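You operate a simulated robot arm through the tools that you are given. There is no shell and no other tool. Be economical: measure what you need, move in short steps, check, and stop when the job is done.

The job below is to be done with a simulated robot arm. You get a single attempt, and the scene is never put back.

Task
Raise stand D's yellow fork to HIGH and ease the wire.
Fine: loosen the black knob, tighten it again, only then brake to FREE; turn the coil till the wire has a small sag, never so tight that it trips; leave the other stands.
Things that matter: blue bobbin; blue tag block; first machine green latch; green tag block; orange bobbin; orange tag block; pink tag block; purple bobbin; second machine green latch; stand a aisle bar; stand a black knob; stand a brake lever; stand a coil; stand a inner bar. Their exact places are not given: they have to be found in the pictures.

It is judged by the outcome, as a careful person would: the job done as asked, and still so three seconds after it is handed in. It fails if anything else is knocked over, pushed out of place, dropped, spilled or broken.

Robot
A 7-joint arm with a two-finger parallel gripper, hanging from a carriage that runs on a gantry, over the field with the corners [-30.5, 108], [-30.3, -122], [97.7, -121.9], [97.5, 108.1] (x, y) and turns from -5.847 to 6.144 rad about z. Base frame: it is fixed where the carriage stands at the start and does not move with it; the origin is on the floor, on the carriage's upright axis, x ahead of it, y to its left, z up. Units: cm, rad, N and s.
With the tool pointing down near the work surface it reaches from about 34 to 72 cm from the robot's upright axis, wherever it stands. Its first joint turns from -2.496 to 2.496 rad. Places, roughly: blue bobbin [-200, 75, 75]; blue tag block [-225, 50, 50]; first machine green latch [-200, 70, 80]; orange bobbin [-375, 50, 75]; orange tag block [-400, 50, 50]; purple bobbin [125, 75, 75]; second machine green latch [-50, 70, 80]; stand a aisle bar [-360, -30, 70]; stand a black knob [-390, 40, 70]; stand a brake lever [-340, -40, 50]; stand a coil [-350, -10, 60]; stand a inner bar [-350, 20, 70]; stand a yellow flap [-390, 40, 50]; stand a yellow fork [-390, 40, 80]; stand b aisle bar [-210, -30, 70]; stand b black knob [-240, 30, 70]. Payload 1.57 kg.
Tool frame: the origin (TCP) lies between the finger pads and is the grasp point; the fingertips stand 3 cm ahead of it; z points along the fingers, y is the line along which they close. The gripper opens to 11 cm. The fingers are 2.4 cm wide and 1.2 cm thick; the gripper's body (4.8 by 11.2 cm) begins 7.8 cm behind the TCP.
Orientation is told as [roll, pitch, yaw] about the base's x, y, z axes, in that order, counted from this pose: with the fingers straight down and closing along the base's y, the tool's x points along the base's -x, its y along +y and its z along -z.

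Tools
- The arm moves only by the tool jog_arm. Its argument "targets" is a list of rows, each a list of 3 entries, a list of its own where there are three numbers: the turn, a rotation vector about the tool's x, y, z in units of 8 degrees (1.0 is 8 degrees), then the shift along the tool's x, y, z in units of 50 mm (1.0 is 50 mm), then the closure, from 0 (fully open) to 1 (shut). In form: [[[rx, ry, rz], [dx, dy, dz], claw], ...]. A call has 1 to 12 rows; each row shifts and turns the commanded pose from where the row before left it, along the tool's axes as they then stand. A call with a number of a shift or a turn outside -1 to 1 is refused whole. Each row takes 0.2 s and may step no farther than 5 cm and 0.15 rad from the row before; otherwise, or with a gripper value out of range, the whole call is refused. A pose out of reach is approached as far as the arm can. The call stops where the force on the tool passes 80 N (or 10 N more than at its start, if that is more) or the arm is blocked; 0.2 s more then pass. Each finger travels about 4.5 cm/s and halts on what it meets, pressing with about 23 N; the grip force reading is that of the motor and also rises with nothing between the fingers. The clock runs only during rows and for 0.2 s after the last one: add rows that do not move to give the fingers time. It gives the time, the measured TCP pose, the force on the tool (base axes), the opening and the grip force at its end, in the units of the frame above (readings bear some noise), with the torque about the TCP (base axes, N m) and any sound that the robot's microphone picked up.
- Cameras (640 x 400 px; columns grow to the right, rows downward): "scene" is now at [27.41, 1.93, 153.2]; the picture's right is [0.35, -0.94, 0.00], its down [-0.87, -0.32, -0.36] and it looks along [0.34, 0.13, -0.93] (base axes); focal length 214 px, centre (320, 200). "wrist" rides on the gripper at [7, 1.6, -14.1] in the tool frame; the picture's right is [-0.23, 0.97, 0.00], its down [-0.86, -0.20, -0.48] and it looks along [-0.47, -0.11, 0.88] (tool axes); focal length 222 px, centre (320, 200).
- grab_frame(camera): a new picture of that camera. The clock stands still meanwhile.
- slide_trunk(by): slides the trunk up (or, below 0, down) by that many cm; the arm and the scene camera ride with it, the base frame stays. It gives what a move gives, with no picture.
- base_move(legs): drives the robot by 1 to 6 legs, each [ahead, left, turn to the left] in cm, cm and rad, along the robot's own axes; the way and the turn of a leg run together, so that a leg with both is an arc; at most 150 cm and 3.142 rad a leg. The arm and the cameras ride along, it lands a little off, and it stops where it bumps. It keeps to its track: a leg is cut to what the track allows. It gives what a move gives.
- pan_tilt(pan, tilt): turns the head with the scene camera to pan (to the left, within 2.705 rad either way) and tilt (down, from -0.506 to 1.204), counted from straight ahead of the robot. It gives what a move gives.
- measure_at(camera, pixels): for up to 12 pixels [column, row] of the newest picture of that camera ("zoom" is the newest enlarged one), the place [x, y, z] in the base frame of the surface seen there, good to about 0.2 cm. The clock stands still meanwhile.
- close_up(camera, box): a new picture of the part [left, top, right, bottom] of that camera's present view, enlarged. The clock stands still meanwhile.
- sign_off(): hands the job in; it is judged then, once.

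Work in short steps. Measure before you move; look again where a grasp or a placing could have gone wrong, and mend it. You have 80 turns and 68 pictures in all, those below and enlarged ones among them. Open the gripper and draw the arm clear of the work before you hand the job in, unless the task says otherwise; then end with one line.

The tools are called after "Emit:" by a JSON object that holds its "api" and its "payload". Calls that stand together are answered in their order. jog_arm: Moves the arm, as the interface text tells. Its arguments: {"type":"object","properties":{"targets":{"type":"array"}},"required":["targets"]} The other tools are called the same way: slide_trunk (by) slides the trunk up or down; base_move (legs) drives the base; pan_tilt (pan, tilt) turns the head that bears the scene camera; grab_frame (camera) takes a picture; measure_at (camera, pixels) gives the place of the surface under pixels of a picture; close_up (camera, box) takes an enlarged picture of a part of a camera's view; sign_off () hands the job in.

At the start:

```text
time_s: 0.0
eef_pos: [77.59, 13.32, 103.85]
tcp_rot: [0.001, 0.0, 0.0]
ft_force: [0.3, -0.1, -0.8]
moment: [0.02, 0.0, -0.02]
gripper_width: 11.01
finger_force: 0.0
trunk travel left (down, up): [-22.5, 37.0]
robot x, y, heading: [-0.04, 0.65, -0.004]
head pan, tilt: [0.353, 1.201]
```

scene: 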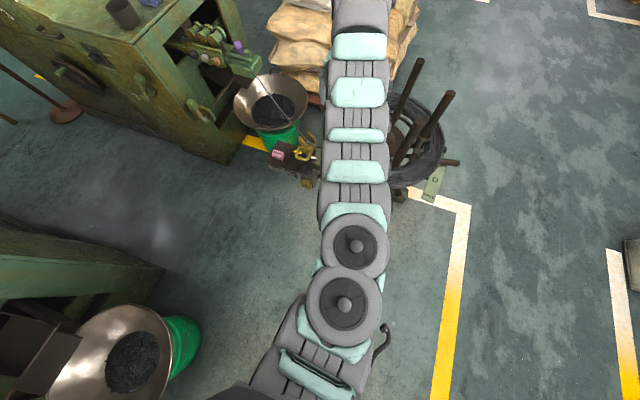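
wrist: 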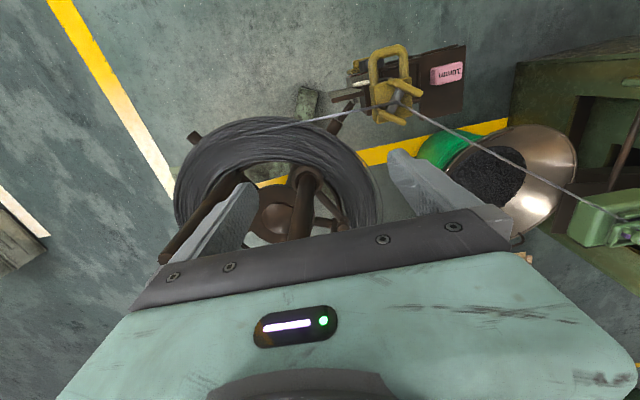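

The wrist view shows the stand with a coil and a yellow fork near (388,85); the scene shows a tag reading "D" near (433,183). I look closer at both.

Emit:
{"api": "close_up", "payload": {"camera": "wrist", "box": [280, 20, 500, 160]}}

Emit:
{"api": "close_up", "payload": {"camera": "scene", "box": [220, 50, 480, 220]}}

Emit:
{"api": "measure_at", "payload": {"camera": "wrist", "pixels": [[388, 50], [375, 95], [405, 95], [355, 68], [340, 108], [447, 74], [305, 100], [193, 137], [305, 180], [235, 190], [590, 215], [428, 100]]}}

```text
2.86 times, centred on (390, 90) of wrist
```

zoom: 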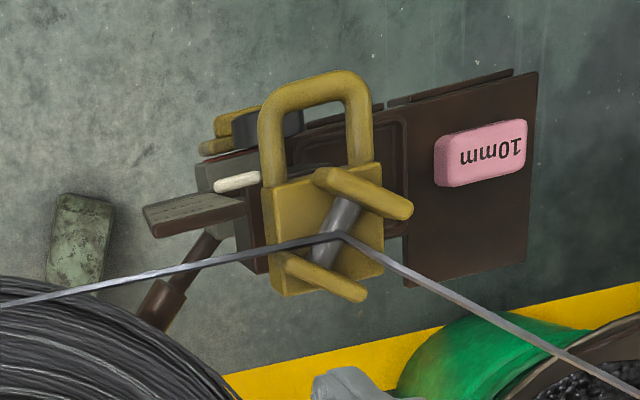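

```text
2.35 times, centred on (350, 135) of scene
```

zoom: 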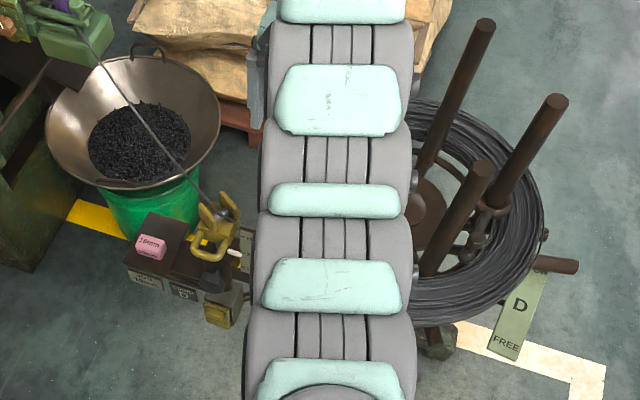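

```text
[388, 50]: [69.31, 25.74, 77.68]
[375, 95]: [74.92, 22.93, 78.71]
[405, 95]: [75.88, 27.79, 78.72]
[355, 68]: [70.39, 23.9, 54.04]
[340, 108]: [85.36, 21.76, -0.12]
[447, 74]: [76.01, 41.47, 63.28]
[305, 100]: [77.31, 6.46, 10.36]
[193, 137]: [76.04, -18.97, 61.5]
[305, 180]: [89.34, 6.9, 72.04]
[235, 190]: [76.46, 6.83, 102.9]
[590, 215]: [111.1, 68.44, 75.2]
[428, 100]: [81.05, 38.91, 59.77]
```

The fork is at about [72,25,78], its labels facing -x. I need a frontal view of the stand post, so I take enlarged scene views.

Emit:
{"api": "close_up", "payload": {"camera": "scene", "box": [262, 125, 332, 190]}}

Emit:
{"api": "close_up", "payload": {"camera": "wrist", "box": [330, 35, 430, 135]}}

```text
6.15 times, centred on (297, 158) of scene
```

zoom: 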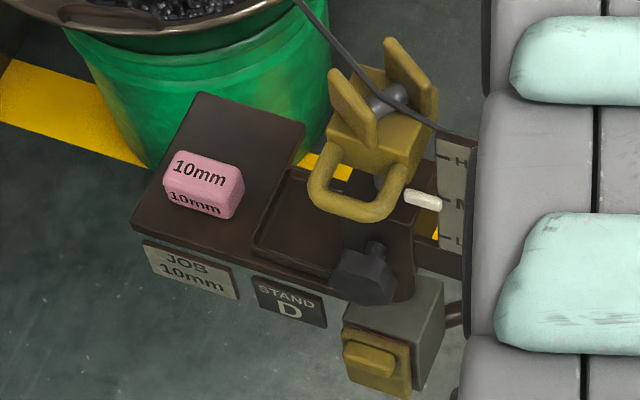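

```text
4.00 times, centred on (380, 85) of wrist
```

zoom: 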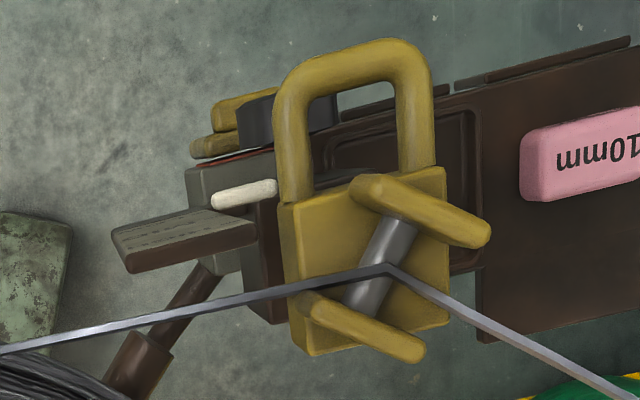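

The fork rides on a post with an H/N/L scale, white pointer near N; a black knob below, a FREE tag at the coil. I drive back to view the stand frontally, lower trunk after.

Emit:
{"api": "base_move", "payload": {"legs": [[-30, 0, 0]]}}

Emit:
{"api": "pan_tilt", "payload": {"pan": 0.25, "tilt": 0.8}}

Emit:
{"api": "grab_frame", "payload": {"camera": "scene"}}

Emit:
{"api": "grab_frame", "payload": {"camera": "wrist"}}

```text
time_s: 2.0
eef_pos: [47.87, 13.47, 103.77]
tcp_rot: [0.0, 0.0, 0.002]
ft_force: [-0.2, -0.1, 0.2]
moment: [0.03, 0.02, -0.01]
gripper_width: 10.99
finger_force: 0.1
trunk travel left (down, up): [-22.5, 37.0]
robot x, y, heading: [-30.23, -0.01, 0.005]
head pan, tilt: [0.353, 1.201]
```

```text
time_s: 2.9
eef_pos: [47.79, 13.43, 103.86]
tcp_rot: [0.0, 0.002, 0.001]
ft_force: [0.0, -0.3, -0.5]
moment: [0.03, -0.01, 0.04]
gripper_width: 11.0
finger_force: 0.0
trunk travel left (down, up): [-22.5, 37.0]
robot x, y, heading: [-29.86, -0.07, 0.001]
head pan, tilt: [0.25, 0.799]
```

```text
61 pictures are left
```

scene: 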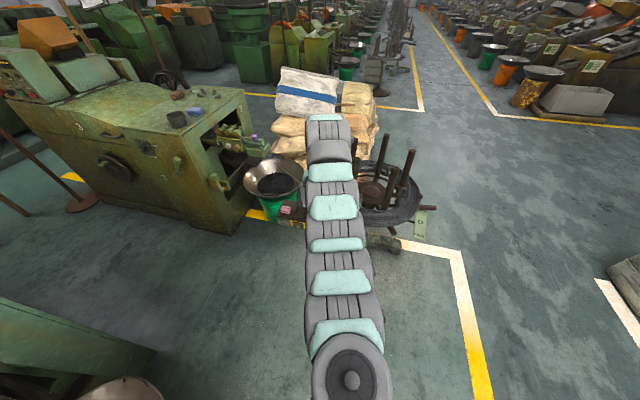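

```text
60 pictures are left
```

wrist: 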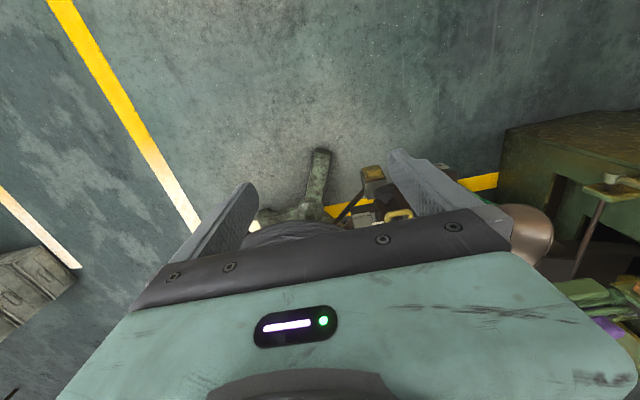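

The arm hides the stand. I shift to the right (open aisle) by 55 cm and look left.

Emit:
{"api": "base_move", "payload": {"legs": [[0, -45, 0]]}}

Emit:
{"api": "pan_tilt", "payload": {"pan": 0.65, "tilt": 0.75}}

Emit:
{"api": "grab_frame", "payload": {"camera": "scene"}}

```text
time_s: 5.6
eef_pos: [47.84, -31.88, 103.79]
tcp_rot: [0.0, 0.0, -0.001]
ft_force: [-0.6, 0.2, 0.6]
moment: [0.03, -0.01, 0.0]
gripper_width: 10.99
finger_force: 0.1
trunk travel left (down, up): [-22.5, 37.0]
robot x, y, heading: [-29.79, -44.64, -0.004]
head pan, tilt: [0.25, 0.799]
```

```text
time_s: 6.5
eef_pos: [48.0, -31.85, 103.78]
tcp_rot: [0.0, 0.002, -0.001]
ft_force: [-1.0, -1.2, 0.0]
moment: [0.02, 0.01, 0.01]
gripper_width: 10.97
finger_force: 0.1
trunk travel left (down, up): [-22.5, 37.0]
robot x, y, heading: [-29.46, -44.95, -0.001]
head pan, tilt: [0.649, 0.75]
```

```text
59 pictures are left
```

scene: 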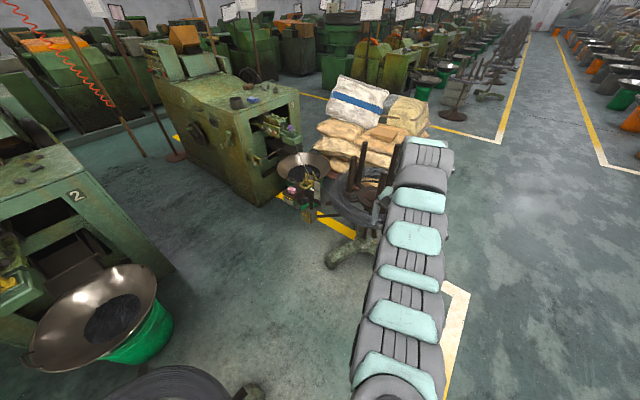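

The stand's post is now visible around (310,190). I enlarge it and lower the trunk afterwards if needed.

Emit:
{"api": "close_up", "payload": {"camera": "scene", "box": [265, 145, 395, 275]}}

Emit:
{"api": "close_up", "payload": {"camera": "scene", "box": [280, 160, 345, 230]}}

```text
3.08 times, centred on (330, 210) of scene
```

zoom: 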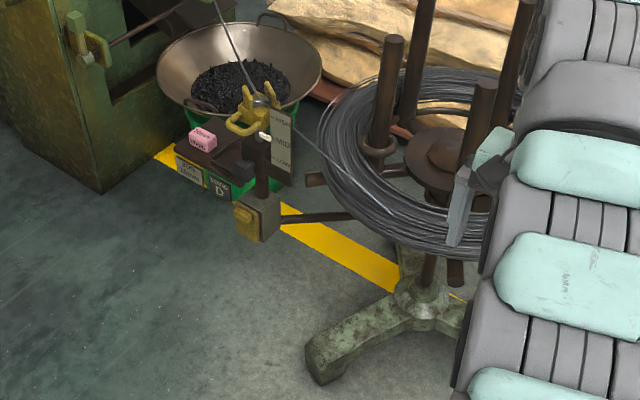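

```text
5.71 times, centred on (312, 195) of scene
```

zoom: 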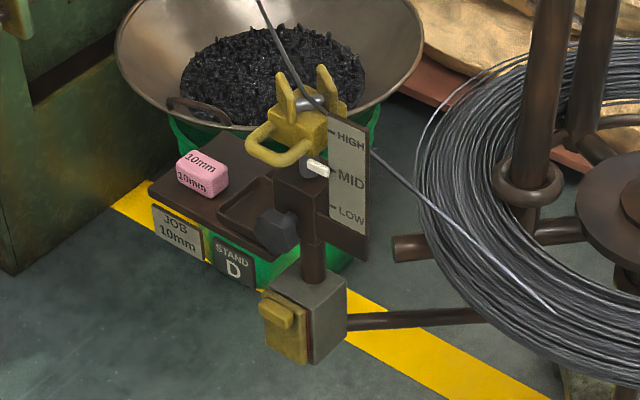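

Scale reads HIGH / MID / LOW, pointer at MID. I measure marks, loop, knob, pointer, switch box.

Emit:
{"api": "measure_at", "payload": {"camera": "zoom", "pixels": [[332, 135], [333, 172], [332, 207], [318, 168], [275, 228], [265, 235], [290, 238], [270, 155], [262, 135], [305, 153], [283, 325], [314, 245]]}}

Emit:
{"api": "close_up", "payload": {"camera": "scene", "box": [295, 165, 327, 197]}}

```text
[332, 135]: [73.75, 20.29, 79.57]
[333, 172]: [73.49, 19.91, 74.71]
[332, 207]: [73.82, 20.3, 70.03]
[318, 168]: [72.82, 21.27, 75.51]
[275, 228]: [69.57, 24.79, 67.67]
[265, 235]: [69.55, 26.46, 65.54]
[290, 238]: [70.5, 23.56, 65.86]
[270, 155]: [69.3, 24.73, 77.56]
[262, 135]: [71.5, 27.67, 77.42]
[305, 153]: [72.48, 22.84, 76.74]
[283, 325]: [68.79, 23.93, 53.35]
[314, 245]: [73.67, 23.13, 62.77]
```

```text
12.50 times, centred on (311, 181) of scene
```

zoom: 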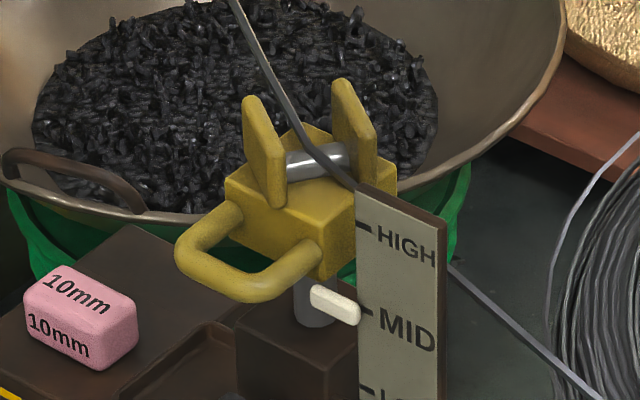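

Marks: HIGH z≈79.6, MID ≈74.7, so the fork must go up ~4.9 cm. Next I find the brake lever and coil from the aisle side.

Emit:
{"api": "base_move", "payload": {"legs": [[0, -55, 0], [60, 0, 0]]}}

Emit:
{"api": "pan_tilt", "payload": {"pan": 1.1, "tilt": 0.8}}

Emit:
{"api": "grab_frame", "payload": {"camera": "scene"}}

```text
time_s: 12.7
eef_pos: [107.85, -86.12, 103.81]
tcp_rot: [0.0, 0.001, 0.006]
ft_force: [0.1, 0.0, -0.3]
moment: [0.0, 0.03, -0.01]
gripper_width: 10.98
finger_force: 0.0
trunk travel left (down, up): [-22.5, 37.0]
robot x, y, heading: [30.6, -100.41, 0.009]
head pan, tilt: [0.649, 0.75]
```

```text
time_s: 13.6
eef_pos: [107.92, -86.19, 103.85]
tcp_rot: [0.0, -0.001, 0.006]
ft_force: [0.0, -0.4, -0.9]
moment: [-0.01, -0.03, -0.01]
gripper_width: 11.02
finger_force: 0.1
trunk travel left (down, up): [-22.5, 37.0]
robot x, y, heading: [30.54, -100.07, 0.006]
head pan, tilt: [1.1, 0.799]
```

```text
55 pictures are left
```

scene: 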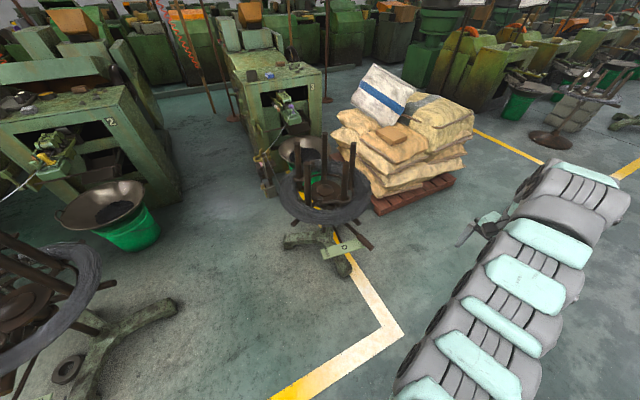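

Stand D is clearly visible around (325,200). I enlarge.

Emit:
{"api": "close_up", "payload": {"camera": "scene", "box": [260, 130, 390, 280]}}

Emit:
{"api": "measure_at", "payload": {"camera": "scene", "pixels": [[345, 246], [330, 252], [358, 240], [353, 222], [370, 248], [347, 268], [350, 143], [325, 135], [305, 155], [326, 190], [290, 205], [365, 180]]}}

Emit:
{"api": "close_up", "payload": {"camera": "scene", "box": [315, 205, 380, 275]}}

```text
2.67 times, centred on (325, 205) of scene
```

zoom: 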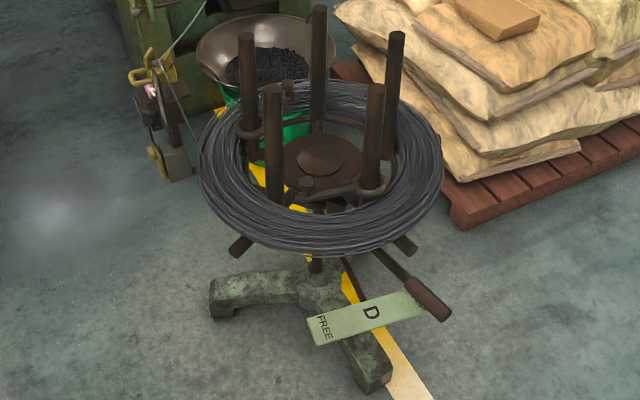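

```text
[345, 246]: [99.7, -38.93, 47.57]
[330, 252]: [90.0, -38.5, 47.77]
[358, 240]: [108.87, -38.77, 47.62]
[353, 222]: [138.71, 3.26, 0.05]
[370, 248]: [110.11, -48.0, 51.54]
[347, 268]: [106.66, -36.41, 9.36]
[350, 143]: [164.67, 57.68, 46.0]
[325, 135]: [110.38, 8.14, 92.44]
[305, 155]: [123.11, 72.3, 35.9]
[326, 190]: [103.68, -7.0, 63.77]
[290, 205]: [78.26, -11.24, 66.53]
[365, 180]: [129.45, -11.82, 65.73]
```

```text
5.71 times, centred on (348, 240) of scene
```

zoom: 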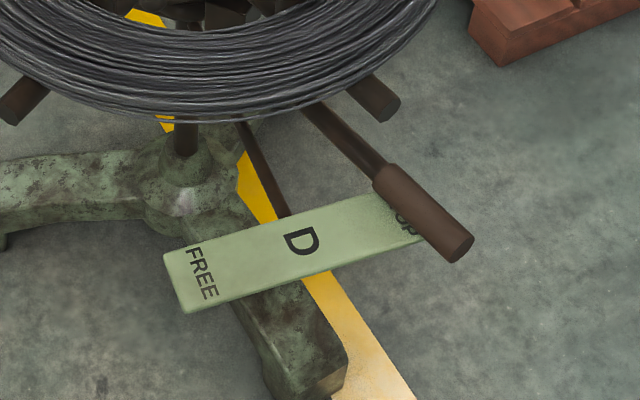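

Brake lever handle (tip ≈[110,-48,51]) sits at STOP (+x side); FREE is at x≈90. First the knob: I drive back in front of the post.

Emit:
{"api": "base_move", "payload": {"legs": [[-56, 0, 0], [0, 112, 0]]}}

Emit:
{"api": "jog_arm", "payload": {"targets": [[[0, -1, 0], [0, 0, 0], 0], [[0, -1, 0], [0, 0, 0], 0], [[0, -1, 0], [0, 0, 0], 0], [[0, -1, 0], [0, 0, 0], 0], [[0, -1, 0], [0, 0, 0], 0], [[0, -1, 0], [0, 0, 0], 0]]}}

Emit:
{"api": "jog_arm", "payload": {"targets": [[[0, -1, 0], [0, 0, 0], 0], [[0, -1, 0], [0, 0, 0], 0], [[0, -1, 0], [0, 0, 0], 0], [[0, -1, 0], [0, 0, 0], 0], [[0, -1, 0], [0, 0, 0], 0], [[0, -0.25, 0], [0, 0, 0], 0], [[0, 0, 0], [0, 0, 0], 0]]}}

Emit:
{"api": "grab_frame", "payload": {"camera": "wrist"}}

```text
time_s: 22.2
eef_pos: [50.48, 25.71, 103.8]
tcp_rot: [-0.001, 0.002, 0.007]
ft_force: [0.4, -0.5, -0.2]
moment: [0.04, 0.01, 0.02]
gripper_width: 11.02
finger_force: 0.1
trunk travel left (down, up): [-22.5, 37.0]
robot x, y, heading: [-26.96, 12.14, 0.007]
head pan, tilt: [1.1, 0.799]
```

```text
time_s: 23.6
eef_pos: [50.44, 25.5, 103.71]
tcp_rot: [-0.004, -0.841, 0.01]
ft_force: [1.0, 0.2, 1.1]
moment: [0.0, 0.03, 0.03]
gripper_width: 11.0
finger_force: 0.1
trunk travel left (down, up): [-22.5, 37.0]
robot x, y, heading: [-27.41, 11.82, 0.006]
head pan, tilt: [1.1, 0.799]
```

```text
time_s: 25.2
eef_pos: [50.54, 25.52, 103.83]
tcp_rot: [-0.185, -1.571, 0.193]
ft_force: [0.2, 0.4, 0.2]
moment: [-0.01, -0.01, -0.02]
gripper_width: 10.98
finger_force: 0.0
trunk travel left (down, up): [-22.5, 37.0]
robot x, y, heading: [-26.92, 11.93, 0.008]
head pan, tilt: [1.1, 0.799]
```

```text
52 pictures are left
```

wrist: 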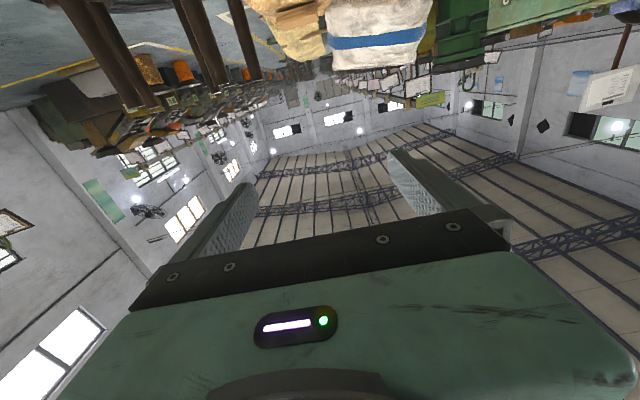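

Horizontal works; tool x is down, z ahead. I lower the trunk and then 15 cm with the arm, in front of the knob (fingertips at x≈53, clear).

Emit:
{"api": "slide_trunk", "payload": {"by": -22}}

Emit:
{"api": "jog_arm", "payload": {"targets": [[[0, 0, 0], [0.9, 0, 0], 0], [[0, 0, 0], [0.9, 0, 0], 0], [[0, 0, 0], [0.9, 0, 0], 0], [[0, 0, 0], [0.35, 0, 0], 0], [[0, 0, 0], [0, 0, 0], 0]]}}

Emit:
{"api": "grab_frame", "payload": {"camera": "wrist"}}

Emit:
{"api": "pan_tilt", "payload": {"pan": 0.25, "tilt": 0.6}}

Emit:
{"api": "grab_frame", "payload": {"camera": "scene"}}

```text
time_s: 27.5
eef_pos: [50.4, 25.64, 81.85]
tcp_rot: [0.054, -1.571, -0.049]
ft_force: [0.0, 0.0, 0.1]
moment: [0.03, -0.01, 0.01]
gripper_width: 11.0
finger_force: 0.1
trunk travel left (down, up): [-0.5, 59.0]
robot x, y, heading: [-27.04, 12.01, 0.009]
head pan, tilt: [1.1, 0.799]
```

```text
time_s: 28.7
eef_pos: [50.74, 25.68, 66.4]
tcp_rot: [0.174, -1.571, -0.166]
ft_force: [0.0, -0.2, 0.3]
moment: [0.0, 0.0, 0.01]
gripper_width: 10.98
finger_force: 0.1
trunk travel left (down, up): [-0.5, 59.0]
robot x, y, heading: [-27.22, 11.9, 0.008]
head pan, tilt: [1.1, 0.799]
```

```text
51 pictures are left
```

wrist: 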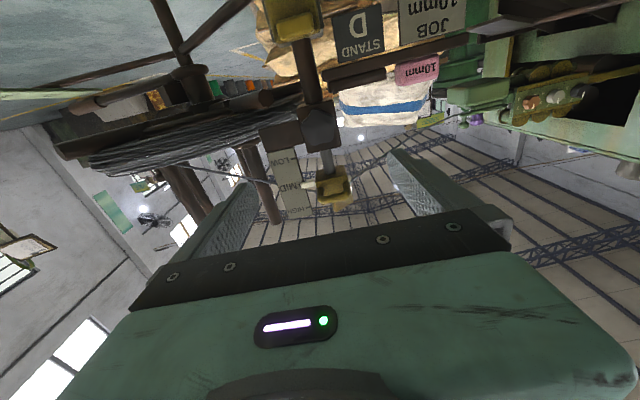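

```text
time_s: 29.9
eef_pos: [50.62, 25.7, 66.43]
tcp_rot: [-0.01, -1.57, 0.017]
ft_force: [0.3, 0.3, -0.5]
moment: [-0.03, 0.0, 0.02]
gripper_width: 11.0
finger_force: 0.0
trunk travel left (down, up): [-0.5, 59.0]
robot x, y, heading: [-26.64, 11.68, 0.009]
head pan, tilt: [0.25, 0.6]
```

```text
50 pictures are left
```

scene: 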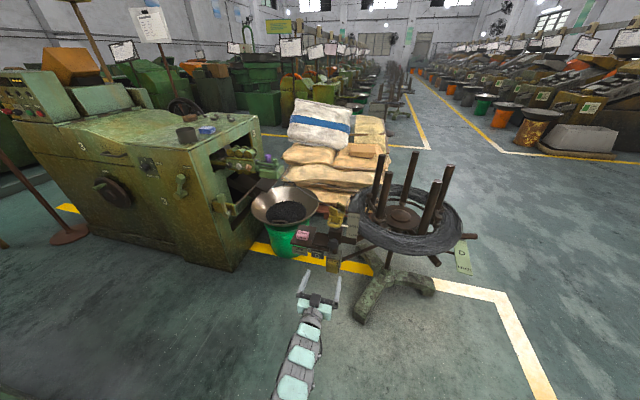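

The scene camera now views the stand over the arm, and the wrist sees the knob at (320,130). I enlarge both.

Emit:
{"api": "close_up", "payload": {"camera": "wrist", "box": [260, 80, 380, 200]}}

Emit:
{"api": "measure_at", "payload": {"camera": "wrist", "pixels": [[320, 130], [310, 115], [330, 115], [308, 130], [335, 130], [315, 145], [326, 147], [328, 190], [320, 90]]}}

Emit:
{"api": "close_up", "payload": {"camera": "scene", "box": [295, 195, 375, 275]}}

```text
3.33 times, centred on (320, 140) of wrist
```

zoom: 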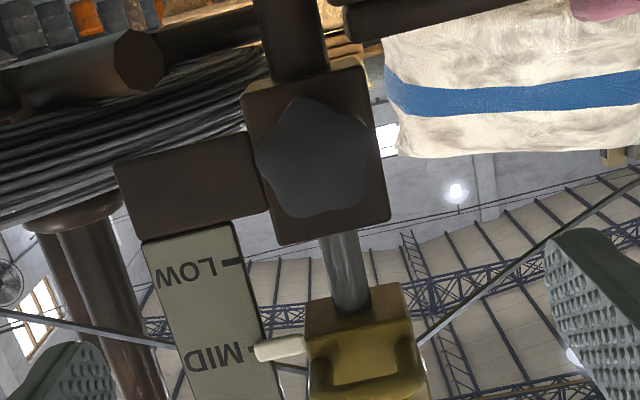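

```text
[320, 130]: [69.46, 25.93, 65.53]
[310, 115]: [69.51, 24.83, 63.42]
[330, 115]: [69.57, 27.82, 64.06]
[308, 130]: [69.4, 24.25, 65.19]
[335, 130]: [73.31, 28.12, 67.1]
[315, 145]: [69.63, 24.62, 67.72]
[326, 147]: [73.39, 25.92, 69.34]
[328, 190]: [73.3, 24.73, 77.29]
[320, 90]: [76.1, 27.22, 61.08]
```

```text
5.00 times, centred on (335, 235) of scene
```

zoom: 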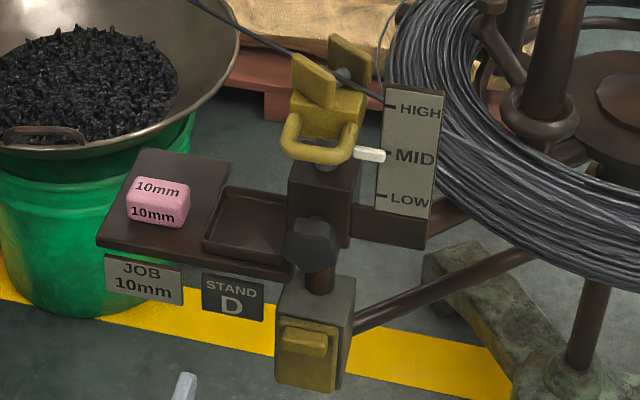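

Knob is a five-lobed wheel, centre ≈[69.5,25.8,65.2], ~5 cm wide, front x=69.5. I pre-rotate the tool +40° about its axis (so I can turn counter-clockwise to loosen), and drive ahead 14 cm.

Emit:
{"api": "jog_arm", "payload": {"targets": [[[0, 0, 1], [0, 0, 0], 0], [[0, 0, 1], [0, 0, 0], 0], [[0, 0, 1], [0, 0, 0], 0], [[0, 0, 1], [0, 0, 0], 0], [[0, 0, 1], [0, 0, 0], 0], [[0, 0, 0], [0, 0, 0], 0]]}}

Emit:
{"api": "base_move", "payload": {"legs": [[14, 0, 0]]}}

Emit:
{"api": "grab_frame", "payload": {"camera": "wrist"}}

```text
time_s: 31.3
eef_pos: [50.67, 25.68, 66.55]
tcp_rot: [1.568, -0.872, -1.562]
ft_force: [-1.0, -0.4, -0.3]
moment: [0.0, -0.01, 0.02]
gripper_width: 11.02
finger_force: 0.1
trunk travel left (down, up): [-0.5, 59.0]
robot x, y, heading: [-26.66, 11.66, 0.005]
head pan, tilt: [0.25, 0.6]
```

```text
time_s: 32.6
eef_pos: [64.82, 25.58, 66.48]
tcp_rot: [1.571, -0.872, -1.566]
ft_force: [0.3, -0.7, -0.3]
moment: [0.01, 0.03, 0.01]
gripper_width: 11.03
finger_force: 0.2
trunk travel left (down, up): [-0.5, 59.0]
robot x, y, heading: [-12.78, 11.78, 0.004]
head pan, tilt: [0.25, 0.6]
```

```text
47 pictures are left
```

wrist: 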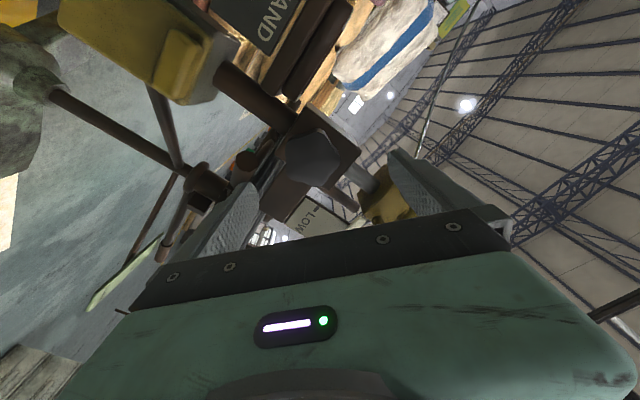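

I re-measure the knob from here.

Emit:
{"api": "close_up", "payload": {"camera": "wrist", "box": [250, 100, 410, 200]}}

Emit:
{"api": "measure_at", "payload": {"camera": "wrist", "pixels": [[311, 158], [288, 150], [336, 157], [310, 135], [305, 178], [345, 150], [325, 130], [322, 182]]}}

```text
4.00 times, centred on (330, 150) of wrist
```

zoom: 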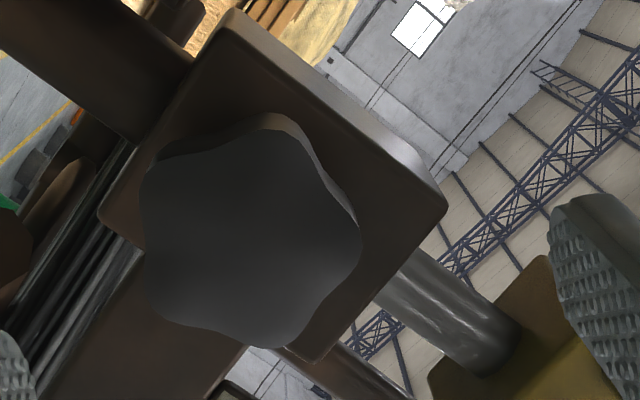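

```text
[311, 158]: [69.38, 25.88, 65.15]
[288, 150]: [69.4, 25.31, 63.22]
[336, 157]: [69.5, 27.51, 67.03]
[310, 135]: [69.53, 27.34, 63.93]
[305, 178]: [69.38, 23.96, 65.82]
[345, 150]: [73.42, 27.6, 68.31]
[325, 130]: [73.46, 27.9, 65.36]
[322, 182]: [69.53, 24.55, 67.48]
```

Knob centre ≈[69.4,25.9,65.15]. I align laterally, advance 4.7 cm and close.

Emit:
{"api": "jog_arm", "payload": {"targets": [[[0, 0, 0], [0.242, -0.125, 0], 0], [[0, 0, 0], [0, 0, 0.5], 0], [[0, 0, 0], [0, 0, 0.44], 0], [[0, 0, 0], [0, 0, 0], 0]]}}

Emit:
{"api": "jog_arm", "payload": {"targets": [[[0, 0, 0], [0, 0, 0], 0.3], [[0, 0, 0], [0, 0, 0], 0.5], [[0, 0, 0], [0, 0, 0], 0.7], [[0, 0, 0], [0, 0, 0], 0.8], [[0, 0, 0], [0, 0, 0], 0.8], [[0, 0, 0], [0, 0, 0], 0.8]]}}

Emit:
{"api": "grab_frame", "payload": {"camera": "wrist"}}

```text
time_s: 33.6
eef_pos: [69.1, 25.99, 65.11]
tcp_rot: [1.57, -0.872, -1.567]
ft_force: [-0.1, 0.2, -0.6]
moment: [0.04, -0.03, -0.02]
gripper_width: 10.98
finger_force: 0.0
trunk travel left (down, up): [-0.5, 59.0]
robot x, y, heading: [-12.93, 11.93, 0.005]
head pan, tilt: [0.25, 0.6]
```

```text
time_s: 35.0
eef_pos: [69.2, 26.03, 65.27]
tcp_rot: [1.573, -0.873, -1.566]
ft_force: [-3.9, 1.9, 7.5]
moment: [-0.04, 0.15, 0.09]
gripper_width: 4.77
finger_force: 32.6
trunk travel left (down, up): [-0.5, 59.0]
robot x, y, heading: [-12.64, 12.18, 0.01]
head pan, tilt: [0.25, 0.6]
```

```text
45 pictures are left
```

wrist: 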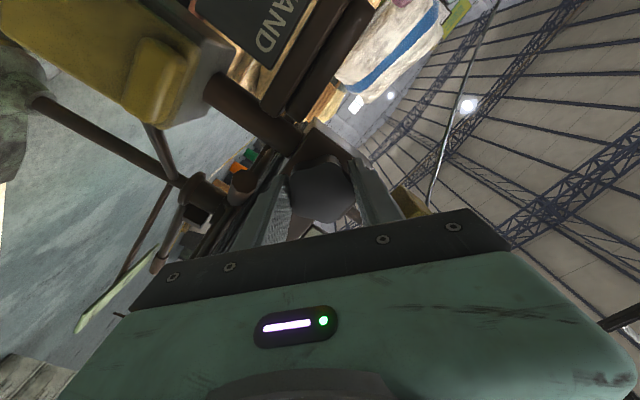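

Knob gripped at 4.8 cm. I turn counter-clockwise (negative about tool z) in 8° steps.

Emit:
{"api": "jog_arm", "payload": {"targets": [[[0, 0, -1], [0, 0, 0], 0.85], [[0, 0, -1], [0, 0, 0], 0.85], [[0, 0, -1], [0, 0, 0], 0.85], [[0, 0, 0], [0, 0, 0], 0.85]]}}

```text
time_s: 36.0
eef_pos: [69.22, 25.95, 65.19]
tcp_rot: [1.57, -1.295, -1.565]
ft_force: [-8.4, -0.6, 11.2]
moment: [-0.01, -0.27, -0.57]
gripper_width: 4.75
finger_force: 45.2
trunk travel left (down, up): [-0.5, 59.0]
robot x, y, heading: [-13.1, 12.05, 0.003]
head pan, tilt: [0.25, 0.6]
```

Turning; continue to -40°.

Emit:
{"api": "jog_arm", "payload": {"targets": [[[0, 0, -1], [0, 0, 0], 0.85], [[0, 0, -1], [0, 0, 0], 0.85], [[0, 0, -1], [0, 0, 0], 0.85], [[0, 0, -1], [0, 0, 0], 0.85], [[0, 0, -1], [0, 0, 0], 0.85], [[0, 0, -1], [0, 0, 0], 0.85], [[0, 0, -1], [0, 0, 0], 0.85], [[0, 0, 0], [0, 0, 0], 0.85]]}}

Emit:
{"api": "grab_frame", "payload": {"camera": "wrist"}}

```text
time_s: 37.8
eef_pos: [69.23, 25.61, 65.3]
tcp_rot: [-1.572, -0.871, 1.576]
ft_force: [-19.2, -10.7, 25.0]
moment: [0.08, -0.38, -0.58]
gripper_width: 4.76
finger_force: 44.6
trunk travel left (down, up): [-0.5, 59.0]
robot x, y, heading: [-12.89, 11.85, 0.002]
head pan, tilt: [0.25, 0.6]
```

```text
44 pictures are left
```

wrist: 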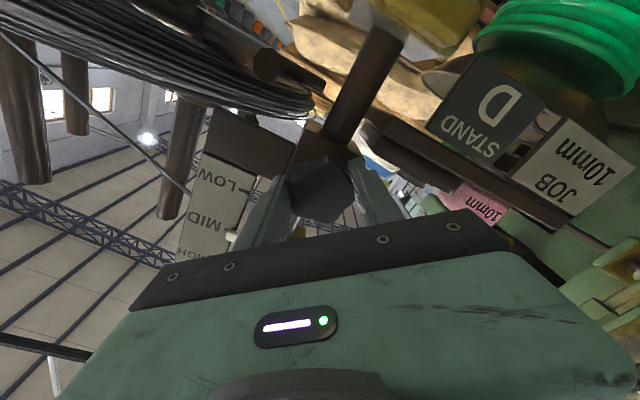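

Knob followed 80°. I keep turning to see whether it hits a stop or sounds, easing back 2 mm against the x force.

Emit:
{"api": "jog_arm", "payload": {"targets": [[[0, 0, -1], [0, 0, -0.04], 0.85], [[0, 0, -1], [0, 0, -0.02], 0.85], [[0, 0, -1], [0, 0, 0], 0.85], [[0, 0, -1], [0, 0, 0], 0.85], [[0, 0, 0], [0, 0, 0], 0.85]]}}

```text
time_s: 39.0
eef_pos: [69.31, 25.49, 65.39]
tcp_rot: [-1.576, -0.31, 1.577]
ft_force: [-5.6, -13.5, 22.1]
moment: [0.08, -0.18, -0.28]
gripper_width: 4.76
finger_force: 45.1
trunk travel left (down, up): [-0.5, 59.0]
robot x, y, heading: [-12.74, 11.91, 0.004]
head pan, tilt: [0.25, 0.6]
```

Turned 112° in all with no stop. I open partly (box below), back off 6 cm and look at whether the knob moved.

Emit:
{"api": "jog_arm", "payload": {"targets": [[[0, 0, 0], [0, 0, 0], 0.4], [[0, 0, 0], [0, 0, 0], 0.4], [[0, 0, 0], [0, 0, 0], 0.4], [[0, 0, 0], [0, 0, -0.6], 0.4], [[0, 0, 0], [0, 0, -0.6], 0.4], [[0, 0, 0], [0, 0, -0.4], 0.4], [[0, 0, 0], [0, 0, 0], 0.4]]}}

Emit:
{"api": "close_up", "payload": {"camera": "scene", "box": [280, 190, 380, 270]}}

```text
time_s: 40.6
eef_pos: [61.15, 25.94, 65.25]
tcp_rot: [-1.572, -0.314, 1.578]
ft_force: [0.2, -0.9, -0.4]
moment: [-0.03, 0.05, 0.02]
gripper_width: 6.58
finger_force: 0.0
trunk travel left (down, up): [-0.5, 59.0]
robot x, y, heading: [-12.88, 11.83, 0.009]
head pan, tilt: [0.25, 0.6]
```

```text
5.00 times, centred on (330, 230) of scene
```

zoom: 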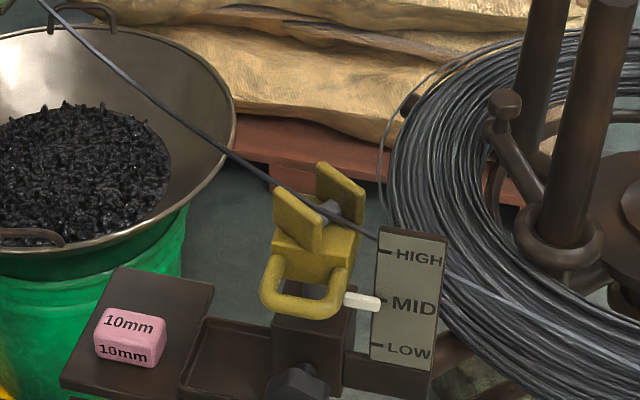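

Measure the loop handle precisely.

Emit:
{"api": "measure_at", "payload": {"camera": "zoom", "pixels": [[296, 303], [278, 297], [318, 308], [267, 285], [335, 290], [275, 265], [345, 270], [310, 285], [362, 302], [300, 375], [305, 318]]}}

Emit:
{"api": "close_up", "payload": {"camera": "wrist", "box": [200, 60, 440, 210]}}

```text
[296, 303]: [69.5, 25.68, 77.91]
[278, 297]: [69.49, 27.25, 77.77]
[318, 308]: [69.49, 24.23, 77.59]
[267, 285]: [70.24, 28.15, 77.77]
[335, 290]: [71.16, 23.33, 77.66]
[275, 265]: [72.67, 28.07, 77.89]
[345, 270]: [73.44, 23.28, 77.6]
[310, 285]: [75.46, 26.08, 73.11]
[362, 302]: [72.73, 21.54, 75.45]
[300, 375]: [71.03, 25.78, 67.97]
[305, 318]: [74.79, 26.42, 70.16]
```

```text
2.67 times, centred on (320, 135) of wrist
```

zoom: 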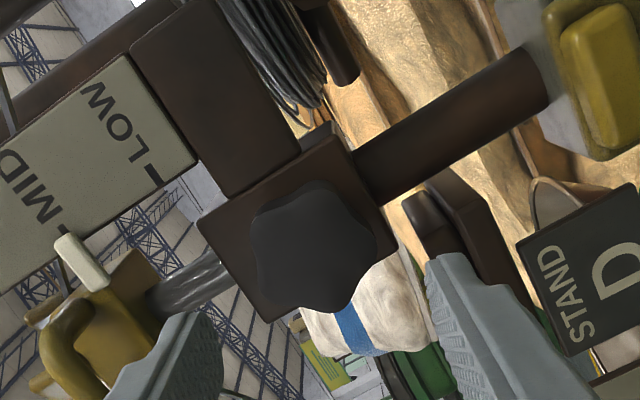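

Loop crossbar centre ≈[69.6,25.7,77.2]. I rotate to vertical closing, rise 12 cm clear of it, then advance to straddle the bar.

Emit:
{"api": "jog_arm", "payload": {"targets": [[[0, 0, -1], [0, 0, 0], 0.4], [[0, 0, -1], [0, 0, 0], 0.4], [[0, 0, -0.25], [0, 0, 0], 0.4], [[0, 0, 0], [0.03, -0.8, 0], 0.4], [[0, 0, 0], [0, -0.8, 0], 0.4], [[0, 0, 0], [0, -0.79, 0], 0.4], [[0, 0, 0], [0, 0, 0], 0.4]]}}

Emit:
{"api": "jog_arm", "payload": {"targets": [[[0, 0, 0], [0, 0, 0.6], 0.4], [[0, 0, 0], [0, 0, 0.6], 0.4], [[0, 0, 0], [0, 0, 0.52], 0.4], [[0, 0, 0], [0, 0, 0], 0.4]]}}

Emit:
{"api": "grab_frame", "payload": {"camera": "wrist"}}

Emit:
{"api": "close_up", "payload": {"camera": "scene", "box": [280, 190, 380, 270]}}

```text
time_s: 42.2
eef_pos: [60.8, 25.94, 77.11]
tcp_rot: [-1.57, 0.0, 1.577]
ft_force: [-0.3, -0.2, 0.4]
moment: [0.0, -0.03, -0.05]
gripper_width: 6.61
finger_force: 0.1
trunk travel left (down, up): [-0.5, 59.0]
robot x, y, heading: [-12.57, 11.94, 0.008]
head pan, tilt: [0.25, 0.6]
```

```text
time_s: 43.2
eef_pos: [69.56, 25.79, 77.17]
tcp_rot: [-1.569, -0.001, 1.575]
ft_force: [-0.2, -0.6, 1.1]
moment: [0.05, 0.01, 0.02]
gripper_width: 6.62
finger_force: 0.1
trunk travel left (down, up): [-0.5, 59.0]
robot x, y, heading: [-12.92, 11.94, 0.002]
head pan, tilt: [0.25, 0.6]
```

```text
41 pictures are left
```

wrist: 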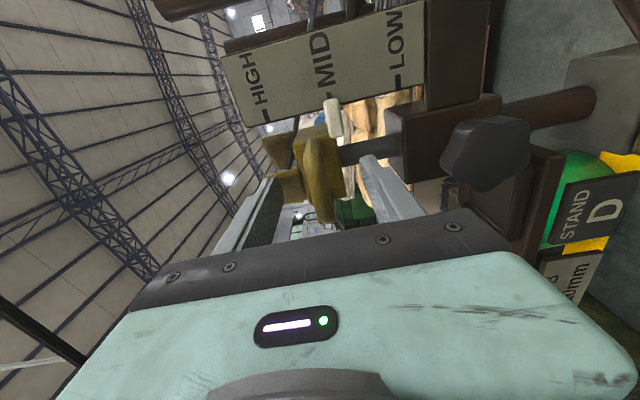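

```text
5.00 times, centred on (330, 230) of scene
```

zoom: 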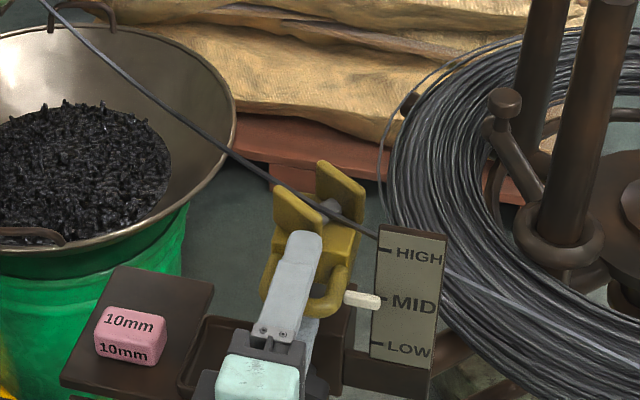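

The fingers straddle the loop. I close on it and lift slowly 1 cm to test.

Emit:
{"api": "jog_arm", "payload": {"targets": [[[0, 0, 0], [0, 0, 0], 0.6], [[0, 0, 0], [0, 0, 0], 0.8], [[0, 0, 0], [0, 0, 0], 0.95], [[0, 0, 0], [0, 0, 0], 0.95], [[0, 0, 0], [0, 0, 0], 0.95], [[0, 0, 0], [0, 0, 0], 0.95]]}}

Emit:
{"api": "jog_arm", "payload": {"targets": [[[0, 0, 0], [0, -0.06, 0], 0.95], [[0, 0, 0], [0, -0.06, 0], 0.95], [[0, 0, 0], [0, -0.06, 0], 0.95], [[0, 0, 0], [0, 0, 0], 0.95]]}}

Emit:
{"api": "close_up", "payload": {"camera": "wrist", "box": [200, 20, 440, 220]}}

```text
time_s: 44.6
eef_pos: [69.59, 25.76, 77.1]
tcp_rot: [-1.57, 0.001, 1.576]
ft_force: [3.8, 0.8, -7.3]
moment: [-0.03, 0.04, -0.05]
gripper_width: 1.36
finger_force: 30.5
trunk travel left (down, up): [-0.5, 59.0]
robot x, y, heading: [-12.96, 12.26, 0.007]
head pan, tilt: [0.25, 0.6]
```

```text
time_s: 45.6
eef_pos: [69.56, 25.8, 78.2]
tcp_rot: [-1.571, -0.001, 1.577]
ft_force: [-1.2, 0.7, -6.4]
moment: [-0.03, 0.02, -0.01]
gripper_width: 1.38
finger_force: 29.9
trunk travel left (down, up): [-0.5, 59.0]
robot x, y, heading: [-12.97, 11.55, 0.007]
head pan, tilt: [0.25, 0.6]
```

```text
2.00 times, centred on (320, 120) of wrist
```

zoom: 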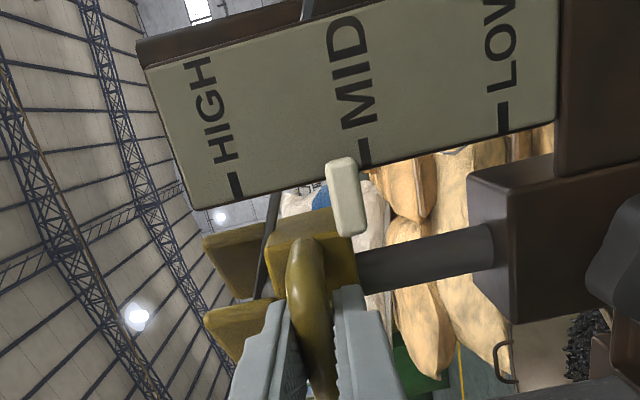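

The fork slides freely with little force. I raise 3 cm more, then check the pointer.

Emit:
{"api": "jog_arm", "payload": {"targets": [[[0, 0, 0], [0, -0.1, 0], 0.95], [[0, 0, 0], [0, -0.1, 0], 0.95], [[0, 0, 0], [0, -0.1, 0], 0.95], [[0, 0, 0], [0, -0.1, 0], 0.95], [[0, 0, 0], [0, -0.1, 0], 0.95], [[0, 0, 0], [0, -0.1, 0], 0.95], [[0, 0, 0], [0, -0.1, 0], 0.95], [[0, 0, 0], [0, 0, 0], 0.95]]}}

Emit:
{"api": "close_up", "payload": {"camera": "scene", "box": [315, 210, 375, 260]}}

```text
time_s: 47.4
eef_pos: [69.48, 25.74, 81.4]
tcp_rot: [-1.567, 0.0, 1.576]
ft_force: [-5.1, -1.4, -8.5]
moment: [0.03, 0.04, -0.51]
gripper_width: 1.41
finger_force: 30.3
trunk travel left (down, up): [-0.5, 59.0]
robot x, y, heading: [-13.0, 11.65, 0.005]
head pan, tilt: [0.25, 0.6]
```

```text
8.00 times, centred on (345, 235) of scene
```

zoom: 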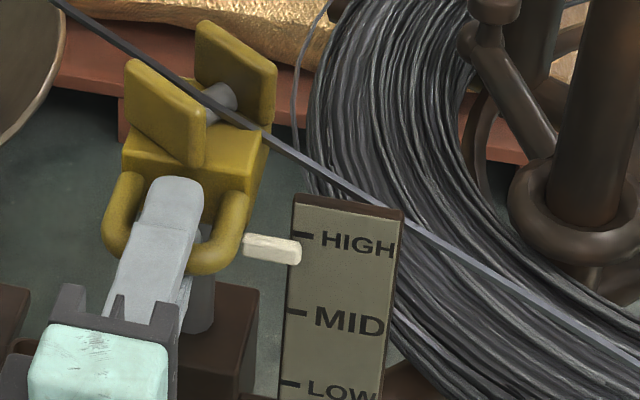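

Pointer tip near (299,250), HIGH mark (302,236). Measure both.

Emit:
{"api": "measure_at", "payload": {"camera": "zoom", "pixels": [[303, 236], [301, 312], [292, 241], [293, 248], [292, 258], [255, 238], [255, 246]]}}

```text
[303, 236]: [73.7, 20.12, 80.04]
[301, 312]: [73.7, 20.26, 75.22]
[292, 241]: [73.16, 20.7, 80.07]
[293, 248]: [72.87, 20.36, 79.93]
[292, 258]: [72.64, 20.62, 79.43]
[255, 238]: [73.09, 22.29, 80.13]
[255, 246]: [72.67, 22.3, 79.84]
```

Pointer centre ≈79.6 vs mark 80.0; I raise 0.4 cm more.

Emit:
{"api": "jog_arm", "payload": {"targets": [[[0, 0, 0], [0, -0.045, 0], 0.95], [[0, 0, 0], [0, -0.045, 0], 0.95], [[0, 0, 0], [0, 0, 0], 0.95]]}}

Emit:
{"api": "close_up", "payload": {"camera": "wrist", "box": [200, 20, 440, 220]}}

Emit:
{"api": "measure_at", "payload": {"camera": "zoom", "pixels": [[345, 200], [230, 190], [365, 150]]}}

```text
time_s: 48.2
eef_pos: [69.71, 25.74, 81.93]
tcp_rot: [-1.569, 0.0, 1.576]
ft_force: [-6.2, -2.6, -8.0]
moment: [-0.09, 0.0, -0.56]
gripper_width: 1.37
finger_force: 30.6
trunk travel left (down, up): [-0.5, 59.0]
robot x, y, heading: [-12.8, 11.97, 0.005]
head pan, tilt: [0.25, 0.6]
```

```text
2.00 times, centred on (320, 120) of wrist
```

zoom: 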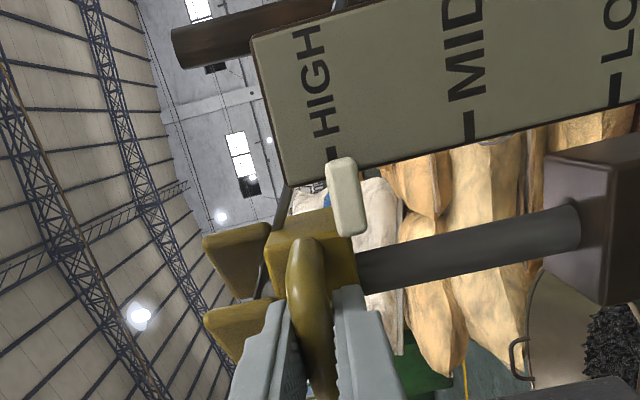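

```text
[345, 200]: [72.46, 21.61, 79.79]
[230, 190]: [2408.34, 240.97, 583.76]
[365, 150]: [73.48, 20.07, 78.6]
```

Travel was 4.83 cm (= mark spacing) and pointer lines up with HIGH. I open slightly to see if the fork holds by itself.

Emit:
{"api": "jog_arm", "payload": {"targets": [[[0, 0, 0], [0, 0, 0], 0.8], [[0, 0, 0], [0, 0, 0], 0.78], [[0, 0, 0], [0, 0, 0], 0.78], [[0, 0, 0], [0, 0, 0], 0.78]]}}

Emit:
{"api": "close_up", "payload": {"camera": "wrist", "box": [200, 20, 440, 220]}}

Emit:
{"api": "measure_at", "payload": {"camera": "zoom", "pixels": [[345, 200], [342, 180], [349, 220], [330, 150], [340, 150]]}}

```text
time_s: 49.2
eef_pos: [69.74, 25.7, 82.03]
tcp_rot: [-1.57, 0.0, 1.576]
ft_force: [-1.0, -1.2, 0.9]
moment: [0.01, 0.01, -0.01]
gripper_width: 2.41
finger_force: 0.1
trunk travel left (down, up): [-0.5, 59.0]
robot x, y, heading: [-12.47, 12.08, 0.008]
head pan, tilt: [0.25, 0.6]
```

```text
2.00 times, centred on (320, 120) of wrist
```

zoom: 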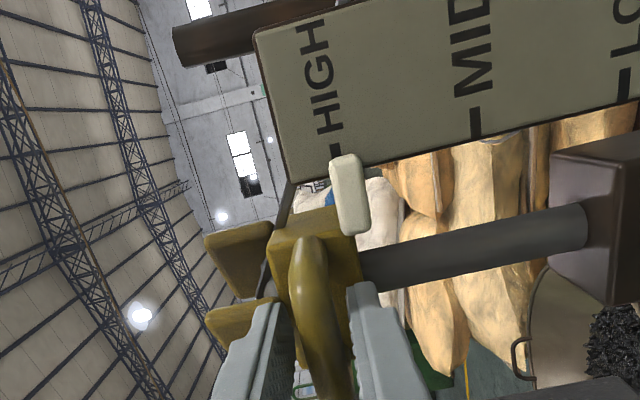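

```text
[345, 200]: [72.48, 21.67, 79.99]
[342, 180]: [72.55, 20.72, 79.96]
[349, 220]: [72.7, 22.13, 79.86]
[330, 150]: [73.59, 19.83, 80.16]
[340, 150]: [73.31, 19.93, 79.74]
```

The fork holds at HIGH (pointer z≈79.95, mark ≈80.0). I withdraw, go down and return to the knob in the same grip angle.

Emit:
{"api": "jog_arm", "payload": {"targets": [[[0, 0, 0], [0, 0, 0], 0.5], [[0, 0, 0], [0, 0, 0], 0.4], [[0, 0, 0], [0, 0, -0.6], 0.4], [[0, 0, 0], [0, 0, -0.6], 0.4], [[0, 0, 0], [0, 0, -0.5], 0.4], [[0, 0, 0], [0, 0.9, 0], 0.4], [[0, 0, 0], [0, 0.9, 0], 0.4], [[0, 0, 0], [0, 0.9, 0], 0.4], [[0, 0, 0], [-0.04, 0.67, 0], 0.4], [[0, 0, 1], [0, 0, 0], 0.4], [[0, 0, 1], [0, 0, 0], 0.4], [[0, 0, 0.25], [0, 0, 0], 0.4]]}}

Emit:
{"api": "close_up", "payload": {"camera": "wrist", "box": [200, 60, 440, 210]}}

Emit:
{"api": "measure_at", "payload": {"camera": "zoom", "pixels": [[315, 245], [260, 245], [370, 250], [315, 200], [315, 295]]}}

```text
time_s: 51.8
eef_pos: [61.28, 25.97, 65.4]
tcp_rot: [-1.571, -0.315, 1.575]
ft_force: [0.4, 0.3, 0.3]
moment: [0.03, -0.01, 0.03]
gripper_width: 6.61
finger_force: 0.1
trunk travel left (down, up): [-0.5, 59.0]
robot x, y, heading: [-12.71, 11.78, 0.008]
head pan, tilt: [0.25, 0.6]
```

```text
2.67 times, centred on (320, 135) of wrist
```

zoom: 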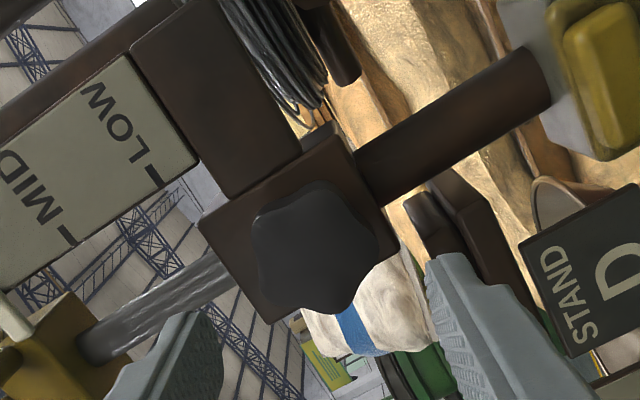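

```text
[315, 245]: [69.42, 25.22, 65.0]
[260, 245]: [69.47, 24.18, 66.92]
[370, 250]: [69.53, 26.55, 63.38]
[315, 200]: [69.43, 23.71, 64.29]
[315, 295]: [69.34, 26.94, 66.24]
```

Knob centre ≈[69.4,25.55,65.2]. I align, advance 7.9 cm, and grip.

Emit:
{"api": "jog_arm", "payload": {"targets": [[[0, 0, 0], [0.076, 0.006, 0.55], 0.4], [[0, 0, 0], [0, 0, 0.55], 0.4], [[0, 0, 0], [0, 0, 0.48], 0.4], [[0, 0, 0], [0, 0, 0], 0.4], [[0, 0, 0], [0, 0, 0], 0.6], [[0, 0, 0], [0, 0, 0], 0.8], [[0, 0, 0], [0, 0, 0], 0.85], [[0, 0, 0], [0, 0, 0], 0.85]]}}

Emit:
{"api": "jog_arm", "payload": {"targets": [[[0, 0, 1], [0, 0, 0], 0.85], [[0, 0, 1], [0, 0, 0], 0.85], [[0, 0, 1], [0, 0, 0], 0.85], [[0, 0, 1], [0, 0, 0], 0.85], [[0, 0, 1], [0, 0, 0], 0.85], [[0, 0, 1], [0, 0, 0], 0.85], [[0, 0, 1], [0, 0, 0], 0.85], [[0, 0, 1], [0, 0, 0], 0.85], [[0, 0, 0], [0, 0, 0], 0.85]]}}

```text
time_s: 53.6
eef_pos: [69.27, 25.81, 65.31]
tcp_rot: [-1.58, -0.312, 1.578]
ft_force: [-17.3, -7.8, 37.4]
moment: [0.19, -0.41, -0.29]
gripper_width: 4.68
finger_force: 28.5
trunk travel left (down, up): [-0.5, 59.0]
robot x, y, heading: [-12.95, 12.0, 0.007]
head pan, tilt: [0.25, 0.6]
```

```text
time_s: 55.6
eef_pos: [69.34, 25.7, 65.09]
tcp_rot: [-1.579, -1.434, 1.585]
ft_force: [-8.2, -0.8, 32.7]
moment: [0.07, -0.58, -0.22]
gripper_width: 4.55
finger_force: 45.1
trunk travel left (down, up): [-0.5, 59.0]
robot x, y, heading: [-12.97, 11.64, 0.008]
head pan, tilt: [0.25, 0.6]
```

Turning fine. I continue to +40° and a bit past, watching torque.

Emit:
{"api": "jog_arm", "payload": {"targets": [[[0, 0, 1], [0, 0, 0], 0.85], [[0, 0, 1], [0, 0, 0], 0.85], [[0, 0, 1], [0, 0, 0], 0.85], [[0, 0, 1], [0, 0, 0], 0.85], [[0, 0, 1], [0, 0, 0], 0.85], [[0, 0, 1], [0, 0, 0], 0.85], [[0, 0, 0], [0, 0, 0], 0.85]]}}

Emit:
{"api": "grab_frame", "payload": {"camera": "wrist"}}

```text
time_s: 57.2
eef_pos: [69.42, 26.04, 65.22]
tcp_rot: [1.573, -0.866, -1.563]
ft_force: [-0.5, 10.9, 19.4]
moment: [-0.07, 0.29, 0.22]
gripper_width: 4.55
finger_force: 45.1
trunk travel left (down, up): [-0.5, 59.0]
robot x, y, heading: [-12.9, 12.26, 0.005]
head pan, tilt: [0.25, 0.6]
```

```text
34 pictures are left
```

wrist: 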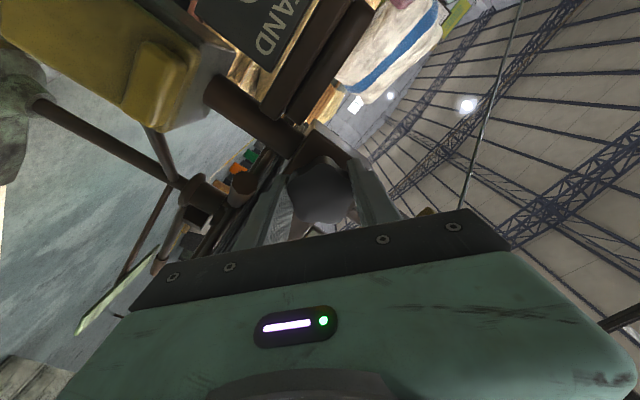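

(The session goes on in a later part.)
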